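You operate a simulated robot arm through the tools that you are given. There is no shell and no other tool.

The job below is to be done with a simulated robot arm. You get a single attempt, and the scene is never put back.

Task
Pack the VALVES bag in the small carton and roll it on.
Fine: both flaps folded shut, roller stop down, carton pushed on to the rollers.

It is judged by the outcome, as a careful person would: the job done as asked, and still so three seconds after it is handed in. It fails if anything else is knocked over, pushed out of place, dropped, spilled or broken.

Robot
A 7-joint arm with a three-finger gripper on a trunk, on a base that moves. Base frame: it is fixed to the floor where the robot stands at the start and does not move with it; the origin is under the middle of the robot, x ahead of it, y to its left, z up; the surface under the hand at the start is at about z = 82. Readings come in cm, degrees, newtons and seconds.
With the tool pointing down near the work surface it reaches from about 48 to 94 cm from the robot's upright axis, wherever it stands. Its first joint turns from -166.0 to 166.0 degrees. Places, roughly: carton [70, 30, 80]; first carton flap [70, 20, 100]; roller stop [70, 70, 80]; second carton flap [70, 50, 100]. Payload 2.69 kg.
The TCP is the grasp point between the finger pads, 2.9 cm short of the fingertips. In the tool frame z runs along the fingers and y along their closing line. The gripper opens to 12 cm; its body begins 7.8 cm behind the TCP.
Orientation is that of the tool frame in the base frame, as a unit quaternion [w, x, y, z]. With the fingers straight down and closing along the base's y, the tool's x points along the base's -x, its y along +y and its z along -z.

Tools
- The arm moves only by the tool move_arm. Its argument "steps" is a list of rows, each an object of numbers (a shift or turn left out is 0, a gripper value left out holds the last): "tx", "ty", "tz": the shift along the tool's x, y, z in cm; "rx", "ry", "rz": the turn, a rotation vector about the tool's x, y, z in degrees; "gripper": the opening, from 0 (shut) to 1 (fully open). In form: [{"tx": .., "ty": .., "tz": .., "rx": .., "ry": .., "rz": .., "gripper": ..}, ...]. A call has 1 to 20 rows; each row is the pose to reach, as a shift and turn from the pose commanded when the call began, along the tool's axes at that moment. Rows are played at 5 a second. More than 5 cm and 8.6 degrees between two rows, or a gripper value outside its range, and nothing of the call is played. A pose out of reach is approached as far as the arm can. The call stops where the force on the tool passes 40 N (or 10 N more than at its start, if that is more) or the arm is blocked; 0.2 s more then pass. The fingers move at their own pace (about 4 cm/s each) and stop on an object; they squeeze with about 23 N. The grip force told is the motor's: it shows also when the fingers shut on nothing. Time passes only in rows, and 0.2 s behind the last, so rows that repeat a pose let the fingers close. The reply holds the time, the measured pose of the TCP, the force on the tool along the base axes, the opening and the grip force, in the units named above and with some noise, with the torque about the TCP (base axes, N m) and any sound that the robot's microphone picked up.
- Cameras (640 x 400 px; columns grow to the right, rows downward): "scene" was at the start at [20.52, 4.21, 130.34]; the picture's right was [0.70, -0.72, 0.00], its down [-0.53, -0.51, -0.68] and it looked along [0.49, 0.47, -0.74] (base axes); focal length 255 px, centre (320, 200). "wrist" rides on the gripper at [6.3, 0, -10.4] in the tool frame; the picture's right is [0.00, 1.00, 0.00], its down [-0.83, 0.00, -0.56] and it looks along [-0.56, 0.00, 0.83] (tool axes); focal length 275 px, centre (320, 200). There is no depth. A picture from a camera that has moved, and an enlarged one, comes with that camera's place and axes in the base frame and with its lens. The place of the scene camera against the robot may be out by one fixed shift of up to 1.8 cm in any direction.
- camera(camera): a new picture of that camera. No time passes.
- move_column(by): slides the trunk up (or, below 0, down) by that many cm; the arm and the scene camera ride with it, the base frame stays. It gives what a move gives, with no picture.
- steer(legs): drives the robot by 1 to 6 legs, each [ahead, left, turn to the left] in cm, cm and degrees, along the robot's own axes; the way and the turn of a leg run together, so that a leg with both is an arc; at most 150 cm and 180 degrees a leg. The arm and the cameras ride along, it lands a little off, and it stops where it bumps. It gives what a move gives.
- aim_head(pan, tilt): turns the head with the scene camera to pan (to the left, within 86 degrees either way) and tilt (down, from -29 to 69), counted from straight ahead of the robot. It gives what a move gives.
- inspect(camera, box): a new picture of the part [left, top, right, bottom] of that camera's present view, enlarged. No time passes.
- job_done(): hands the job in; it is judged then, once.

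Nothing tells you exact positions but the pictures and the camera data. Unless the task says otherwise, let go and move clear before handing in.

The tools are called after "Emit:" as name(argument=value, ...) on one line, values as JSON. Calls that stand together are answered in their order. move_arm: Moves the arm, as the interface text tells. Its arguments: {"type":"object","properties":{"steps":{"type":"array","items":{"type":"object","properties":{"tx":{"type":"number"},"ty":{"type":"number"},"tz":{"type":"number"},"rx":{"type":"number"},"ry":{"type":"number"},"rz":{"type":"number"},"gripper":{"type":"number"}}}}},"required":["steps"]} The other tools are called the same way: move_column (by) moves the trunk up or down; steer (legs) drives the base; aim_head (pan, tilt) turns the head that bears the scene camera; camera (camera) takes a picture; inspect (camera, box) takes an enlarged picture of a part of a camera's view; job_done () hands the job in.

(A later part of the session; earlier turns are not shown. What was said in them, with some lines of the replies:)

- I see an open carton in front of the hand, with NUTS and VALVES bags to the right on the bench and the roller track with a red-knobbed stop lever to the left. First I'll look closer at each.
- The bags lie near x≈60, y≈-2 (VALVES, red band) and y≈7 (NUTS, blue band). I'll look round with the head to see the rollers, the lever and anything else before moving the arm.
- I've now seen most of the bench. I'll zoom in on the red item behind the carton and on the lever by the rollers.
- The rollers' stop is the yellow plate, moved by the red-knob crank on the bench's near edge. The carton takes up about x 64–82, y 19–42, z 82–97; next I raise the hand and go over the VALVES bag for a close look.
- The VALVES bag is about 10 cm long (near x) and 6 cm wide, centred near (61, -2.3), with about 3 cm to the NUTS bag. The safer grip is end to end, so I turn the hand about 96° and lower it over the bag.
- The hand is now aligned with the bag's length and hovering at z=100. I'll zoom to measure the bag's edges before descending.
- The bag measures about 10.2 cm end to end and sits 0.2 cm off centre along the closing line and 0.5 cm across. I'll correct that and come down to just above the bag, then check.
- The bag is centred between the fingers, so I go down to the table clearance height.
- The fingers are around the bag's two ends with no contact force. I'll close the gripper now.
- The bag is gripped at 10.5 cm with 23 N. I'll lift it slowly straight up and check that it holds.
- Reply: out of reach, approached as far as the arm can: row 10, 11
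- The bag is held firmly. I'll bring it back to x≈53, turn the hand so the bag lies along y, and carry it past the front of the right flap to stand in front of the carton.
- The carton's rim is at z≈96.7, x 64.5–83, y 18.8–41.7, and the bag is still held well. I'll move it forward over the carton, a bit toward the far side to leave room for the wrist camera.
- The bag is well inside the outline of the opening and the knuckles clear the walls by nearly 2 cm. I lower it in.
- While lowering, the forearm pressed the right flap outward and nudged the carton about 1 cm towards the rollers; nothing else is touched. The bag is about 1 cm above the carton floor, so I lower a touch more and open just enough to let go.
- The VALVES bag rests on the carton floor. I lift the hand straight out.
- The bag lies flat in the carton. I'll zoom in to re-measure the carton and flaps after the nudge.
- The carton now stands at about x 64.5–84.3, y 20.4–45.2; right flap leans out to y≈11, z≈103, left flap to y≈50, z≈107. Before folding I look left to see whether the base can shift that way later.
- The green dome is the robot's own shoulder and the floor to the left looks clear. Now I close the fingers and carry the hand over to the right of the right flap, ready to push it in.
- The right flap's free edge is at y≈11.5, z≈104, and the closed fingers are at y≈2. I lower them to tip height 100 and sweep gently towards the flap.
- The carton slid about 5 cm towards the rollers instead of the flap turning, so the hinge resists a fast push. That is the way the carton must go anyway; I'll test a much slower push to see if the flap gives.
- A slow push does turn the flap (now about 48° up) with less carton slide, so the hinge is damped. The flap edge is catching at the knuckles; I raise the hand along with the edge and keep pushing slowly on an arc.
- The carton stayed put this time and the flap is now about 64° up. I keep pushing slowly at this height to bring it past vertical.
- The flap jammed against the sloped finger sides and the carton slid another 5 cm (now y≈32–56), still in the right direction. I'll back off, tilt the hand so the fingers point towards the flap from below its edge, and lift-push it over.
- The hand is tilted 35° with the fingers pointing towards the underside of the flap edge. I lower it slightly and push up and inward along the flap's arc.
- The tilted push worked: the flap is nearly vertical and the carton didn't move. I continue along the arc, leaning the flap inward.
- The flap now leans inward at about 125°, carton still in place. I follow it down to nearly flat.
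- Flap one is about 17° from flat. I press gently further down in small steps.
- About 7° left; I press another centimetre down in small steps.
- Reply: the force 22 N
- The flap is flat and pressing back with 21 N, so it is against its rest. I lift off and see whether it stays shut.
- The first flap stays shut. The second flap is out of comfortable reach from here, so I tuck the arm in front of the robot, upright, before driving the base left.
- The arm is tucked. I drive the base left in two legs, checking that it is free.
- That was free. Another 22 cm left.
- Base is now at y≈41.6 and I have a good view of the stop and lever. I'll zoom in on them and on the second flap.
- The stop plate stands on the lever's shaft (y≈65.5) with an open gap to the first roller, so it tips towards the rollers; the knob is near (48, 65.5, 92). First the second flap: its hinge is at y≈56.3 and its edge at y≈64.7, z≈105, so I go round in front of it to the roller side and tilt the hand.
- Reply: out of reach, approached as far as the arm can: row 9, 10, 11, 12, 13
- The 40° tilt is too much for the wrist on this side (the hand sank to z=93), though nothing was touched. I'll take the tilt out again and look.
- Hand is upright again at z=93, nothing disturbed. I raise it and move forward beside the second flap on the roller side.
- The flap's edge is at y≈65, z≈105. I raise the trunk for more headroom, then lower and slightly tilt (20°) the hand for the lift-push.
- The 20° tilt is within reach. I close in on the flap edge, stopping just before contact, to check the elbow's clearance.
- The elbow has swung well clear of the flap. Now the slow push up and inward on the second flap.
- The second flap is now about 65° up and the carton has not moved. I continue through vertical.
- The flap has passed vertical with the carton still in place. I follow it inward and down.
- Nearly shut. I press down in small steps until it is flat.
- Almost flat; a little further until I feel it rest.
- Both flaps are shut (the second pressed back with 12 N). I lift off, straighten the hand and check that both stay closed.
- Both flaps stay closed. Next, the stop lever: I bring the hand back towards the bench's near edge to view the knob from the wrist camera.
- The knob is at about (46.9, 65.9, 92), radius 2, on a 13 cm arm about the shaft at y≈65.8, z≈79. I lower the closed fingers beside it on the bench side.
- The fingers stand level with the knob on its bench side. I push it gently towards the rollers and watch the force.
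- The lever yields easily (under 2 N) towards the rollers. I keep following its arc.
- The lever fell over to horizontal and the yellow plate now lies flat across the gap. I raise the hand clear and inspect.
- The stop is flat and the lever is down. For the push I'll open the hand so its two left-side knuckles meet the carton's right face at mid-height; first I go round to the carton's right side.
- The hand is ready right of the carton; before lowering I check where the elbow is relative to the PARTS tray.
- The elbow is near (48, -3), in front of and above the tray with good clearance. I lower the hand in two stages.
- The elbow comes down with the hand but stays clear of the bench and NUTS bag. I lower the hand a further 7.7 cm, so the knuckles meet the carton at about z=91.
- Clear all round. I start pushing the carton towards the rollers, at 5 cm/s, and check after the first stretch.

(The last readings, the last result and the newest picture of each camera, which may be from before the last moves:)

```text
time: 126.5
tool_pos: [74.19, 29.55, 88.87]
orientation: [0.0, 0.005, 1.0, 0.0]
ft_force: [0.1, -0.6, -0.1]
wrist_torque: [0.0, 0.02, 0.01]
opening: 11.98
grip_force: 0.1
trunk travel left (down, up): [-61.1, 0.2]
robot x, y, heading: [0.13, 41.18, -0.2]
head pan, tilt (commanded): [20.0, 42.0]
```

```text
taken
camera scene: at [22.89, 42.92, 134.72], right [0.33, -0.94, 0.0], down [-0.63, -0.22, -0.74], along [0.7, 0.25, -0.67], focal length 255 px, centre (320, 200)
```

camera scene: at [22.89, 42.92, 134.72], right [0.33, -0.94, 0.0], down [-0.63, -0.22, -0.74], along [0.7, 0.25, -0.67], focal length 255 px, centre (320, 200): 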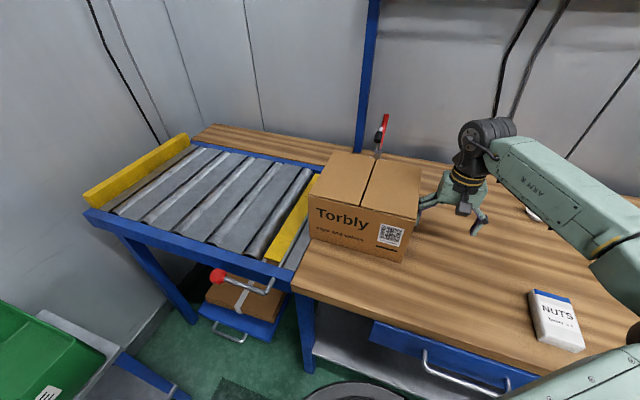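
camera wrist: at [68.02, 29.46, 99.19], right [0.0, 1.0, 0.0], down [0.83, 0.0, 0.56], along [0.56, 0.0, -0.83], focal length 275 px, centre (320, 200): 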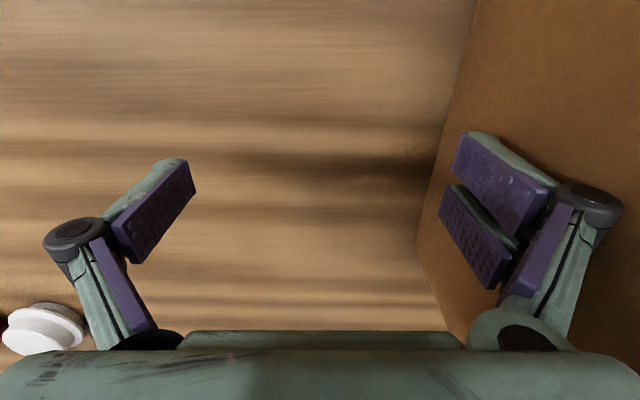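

The carton slides squarely, now at y≈37–61. I continue the push.

Emit:
move_arm(steps=[{"ty": 1}, {"ty": 2}, {"ty": 3}, {"ty": 4}, {"ty": 5}, {"ty": 6}, {"ty": 7}, {"ty": 8}, {"ty": 9}, {"ty": 10}, {"ty": 11}, {"ty": 12}, {"ty": 13}, {"ty": 14}])

Emit:
camera(camera="scene")

Emit:
camera(camera="wrist")

```text
time: 129.4
tool_pos: [74.58, 43.6, 88.86]
orientation: [0.0, 0.004, 1.0, 0.0]
ft_force: [-0.7, -0.5, 0.2]
wrist_torque: [0.0, 0.0, 0.0]
opening: 11.98
grip_force: 0.0
trunk travel left (down, up): [-61.1, 0.2]
robot x, y, heading: [0.05, 41.87, -0.3]
head pan, tilt (commanded): [20.0, 42.0]
```

```text
taken
camera scene: at [22.89, 42.93, 134.71], right [0.33, -0.94, 0.0], down [-0.63, -0.22, -0.74], along [0.7, 0.25, -0.67], focal length 255 px, centre (320, 200)
```

scene: 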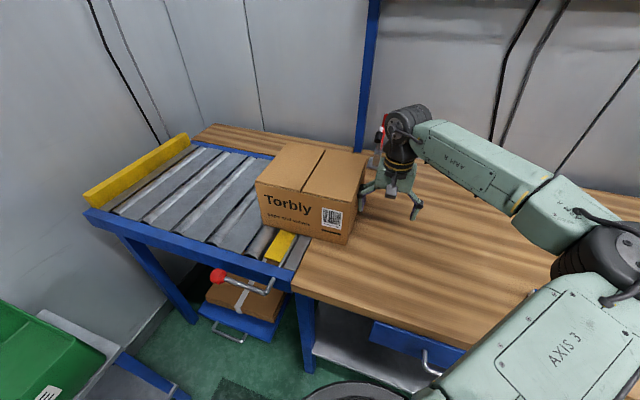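

```text
taken
camera wrist: at [68.4, 43.6, 99.26], right [0.0, 1.0, 0.0], down [0.83, 0.0, 0.56], along [0.56, 0.0, -0.83], focal length 275 px, centre (320, 200)
```

wrist: 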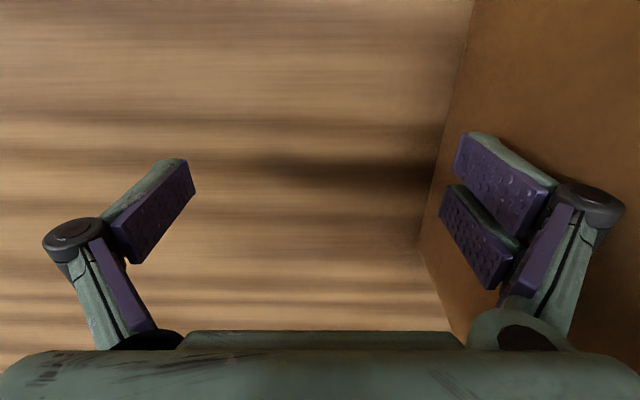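

Going well: the carton is crossing onto the rollers, square. I continue pushing.

Emit:
move_arm(steps=[{"ty": 1}, {"ty": 2}, {"ty": 3}, {"ty": 4}, {"ty": 5}, {"ty": 6}, {"ty": 7}, {"ty": 8}, {"ty": 9}, {"ty": 10}, {"ty": 11}, {"ty": 12}])

Emit:
camera(camera="scene")

Emit:
camera(camera="wrist")

```text
time: 132.1
tool_pos: [74.74, 55.58, 88.76]
orientation: [0.0, 0.004, 1.0, 0.0]
ft_force: [-0.2, 0.0, -0.3]
wrist_torque: [0.01, -0.03, -0.01]
opening: 12.0
grip_force: 0.0
trunk travel left (down, up): [-61.1, 0.2]
robot x, y, heading: [0.16, 41.83, -0.6]
head pan, tilt (commanded): [20.0, 42.0]
```

```text
taken
camera scene: at [22.89, 42.94, 134.71], right [0.33, -0.94, 0.0], down [-0.63, -0.22, -0.74], along [0.7, 0.25, -0.67], focal length 255 px, centre (320, 200)
```

scene: 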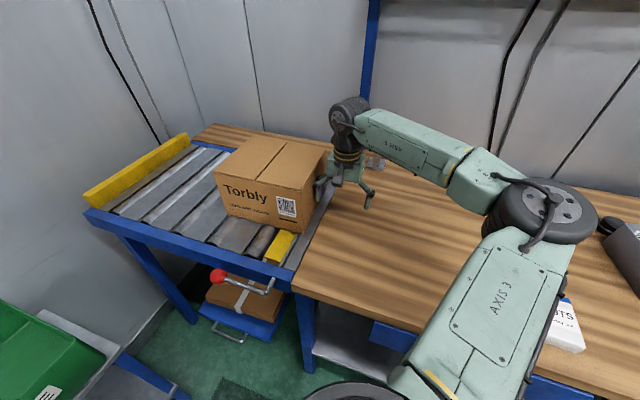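

```text
taken
camera wrist: at [68.46, 55.48, 99.16], right [0.0, 1.0, 0.0], down [0.83, 0.0, 0.56], along [0.56, 0.0, -0.83], focal length 275 px, centre (320, 200)
```

wrist: 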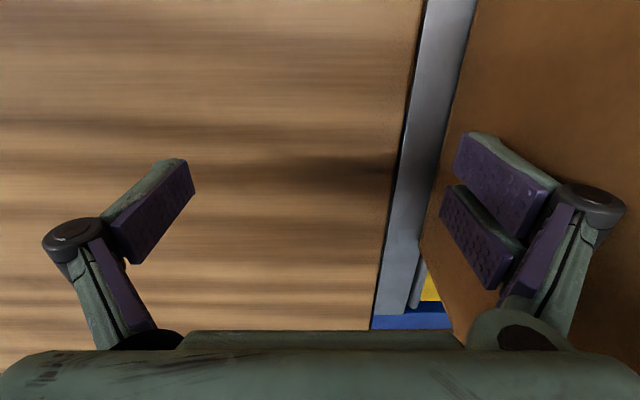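

The carton is at y≈63–87, over the flat stop. About 14 cm more will bring it wholly on to the rollers.

Emit:
move_arm(steps=[{"ty": 1}, {"ty": 2}, {"ty": 3}, {"ty": 4}, {"ty": 5}, {"ty": 6}, {"ty": 7}, {"ty": 8}, {"ty": 9}, {"ty": 10}, {"ty": 11}, {"ty": 12}, {"ty": 13}, {"ty": 14}])

Emit:
camera(camera="scene")

Emit:
camera(camera="wrist")

```text
time: 135.1
tool_pos: [74.72, 69.69, 88.59]
orientation: [0.001, 0.004, 1.0, 0.001]
ft_force: [0.1, 0.4, 0.4]
wrist_torque: [0.04, -0.02, 0.03]
opening: 12.0
grip_force: 0.0
trunk travel left (down, up): [-61.1, 0.2]
robot x, y, heading: [0.18, 41.41, -0.6]
head pan, tilt (commanded): [20.0, 42.0]
```

```text
taken
camera scene: at [22.89, 42.94, 134.71], right [0.33, -0.94, 0.0], down [-0.63, -0.22, -0.74], along [0.7, 0.25, -0.67], focal length 255 px, centre (320, 200)
```

scene: 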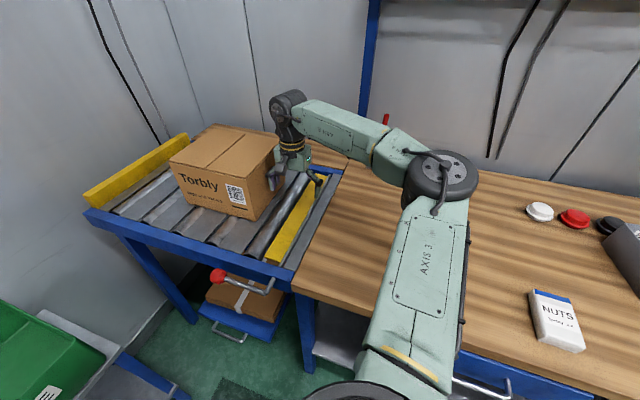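

```text
taken
camera wrist: at [68.45, 69.54, 99.02], right [0.0, 1.0, 0.0], down [0.83, 0.0, 0.56], along [0.56, 0.0, -0.83], focal length 275 px, centre (320, 200)
```

wrist: 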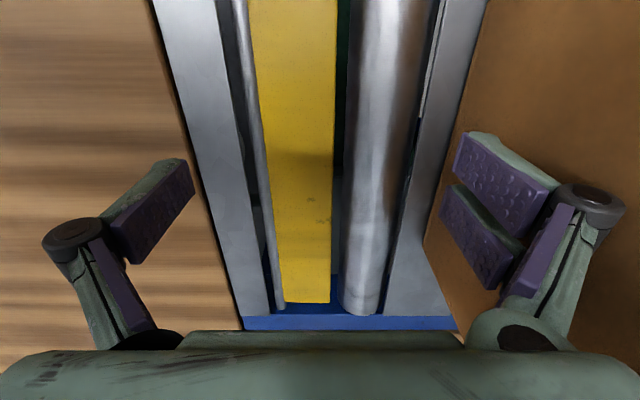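

The carton is wholly on the rollers (rear face at y≈77.5), flaps still shut. I back the hand off and lift it clear.

Emit:
move_arm(steps=[{"ty": -1}, {"ty": -2.5}, {"ty": -5}, {"ty": -8}, {"ty": -11, "tz": -2}, {"ty": -14, "tz": -5}, {"ty": -17, "tz": -8}, {"ty": -20, "tz": -11}, {"ty": -23, "tz": -14}, {"ty": -25, "tz": -17}, {"ty": -25, "tz": -18, "tx": 4}, {"ty": -25, "tz": -18, "tx": 8}, {"ty": -25, "tz": -18, "tx": 12}, {"ty": -25, "tz": -18, "tx": 16}, {"ty": -25, "tz": -18, "tx": 16}])

Emit:
camera(camera="scene")

Emit:
aim_head(pan=50, tilt=42)

Emit:
camera(camera="scene")

Emit:
inspect(camera="scene", box=[200, 80, 440, 280])

```text
time: 138.2
tool_pos: [58.32, 44.61, 106.69]
orientation: [0.0, 0.004, 1.0, -0.001]
ft_force: [-0.3, 0.0, 0.8]
wrist_torque: [0.04, -0.01, 0.0]
opening: 11.98
grip_force: 0.0
trunk travel left (down, up): [-61.1, 0.2]
robot x, y, heading: [0.21, 42.03, -0.5]
head pan, tilt (commanded): [20.0, 42.0]
```

```text
taken
camera scene: at [22.9, 42.93, 134.71], right [0.33, -0.94, 0.0], down [-0.63, -0.22, -0.74], along [0.7, 0.25, -0.67], focal length 255 px, centre (320, 200)
```

scene: 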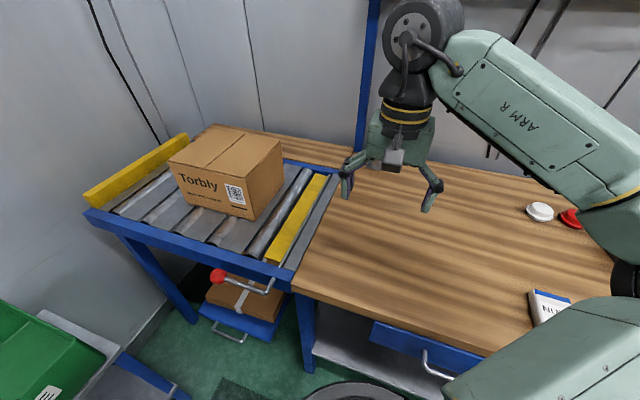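

```text
time: 139.2
tool_pos: [58.38, 44.56, 106.61]
orientation: [0.001, 0.005, 1.0, 0.0]
ft_force: [0.1, 0.0, 0.1]
wrist_torque: [0.0, 0.0, 0.03]
opening: 12.0
grip_force: 0.1
trunk travel left (down, up): [-61.1, 0.2]
robot x, y, heading: [-0.04, 41.79, -0.6]
head pan, tilt (commanded): [50.0, 42.0]
```

```text
taken
camera scene: at [20.45, 46.49, 134.72], right [0.76, -0.65, 0.0], down [-0.44, -0.51, -0.74], along [0.48, 0.56, -0.67], focal length 255 px, centre (320, 200)
```

scene: 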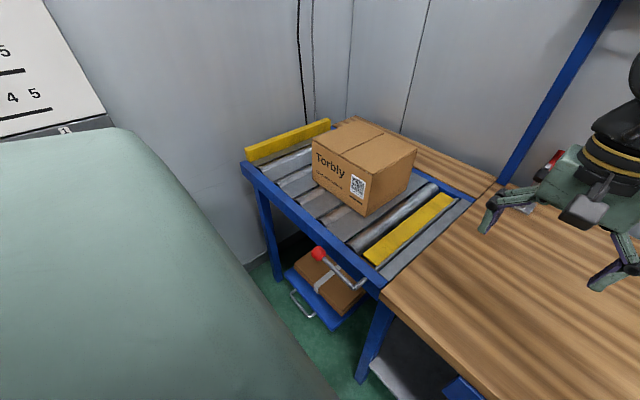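

```text
2.00 times, centred on (320, 180) of scene
camera zoom: at [20.45, 46.49, 134.72], right [0.76, -0.65, 0.0], down [-0.44, -0.51, -0.74], along [0.48, 0.56, -0.67], focal length 510 px, centre (320, 240)
```

zoom: 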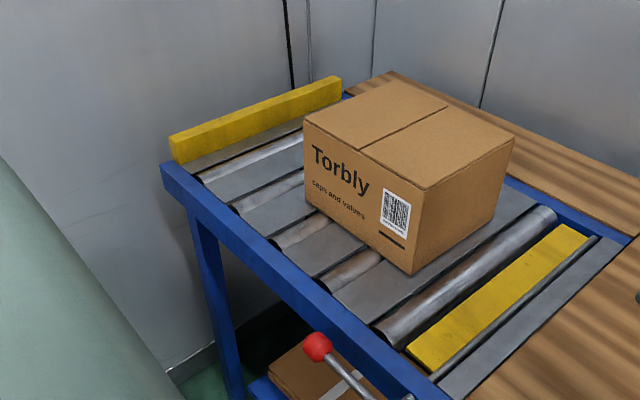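

The carton sits square on the rollers with both flaps shut, the yellow stop lies flat with its lever down, and the other items I could see look undisturbed. The hand is empty and clear, so I hand the job in.

Emit:
job_done()

```text
The job is handed in.
```

The VALVES bag is in the small carton, and the carton is fully on the rollers. Both flaps are folded shut and the roller stop is down, with its yellow plate flat and its lever horizontal.

While I lowered the bag, the forearm pushed the right flap outward and nudged the carton along the bench. My first tries at folding that flap slid the carton about 11 cm further toward the rollers. I changed the push angle, and the carton then stayed still while I closed both flaps.

In the pictures I took, nothing else was knocked over or moved. The NUTS bag, the buttons and the PARTS tray looked undisturbed.

The robot's base is still about 42 cm to the left of where it started. The arm is clear of the bench, and the gripper is empty and open.
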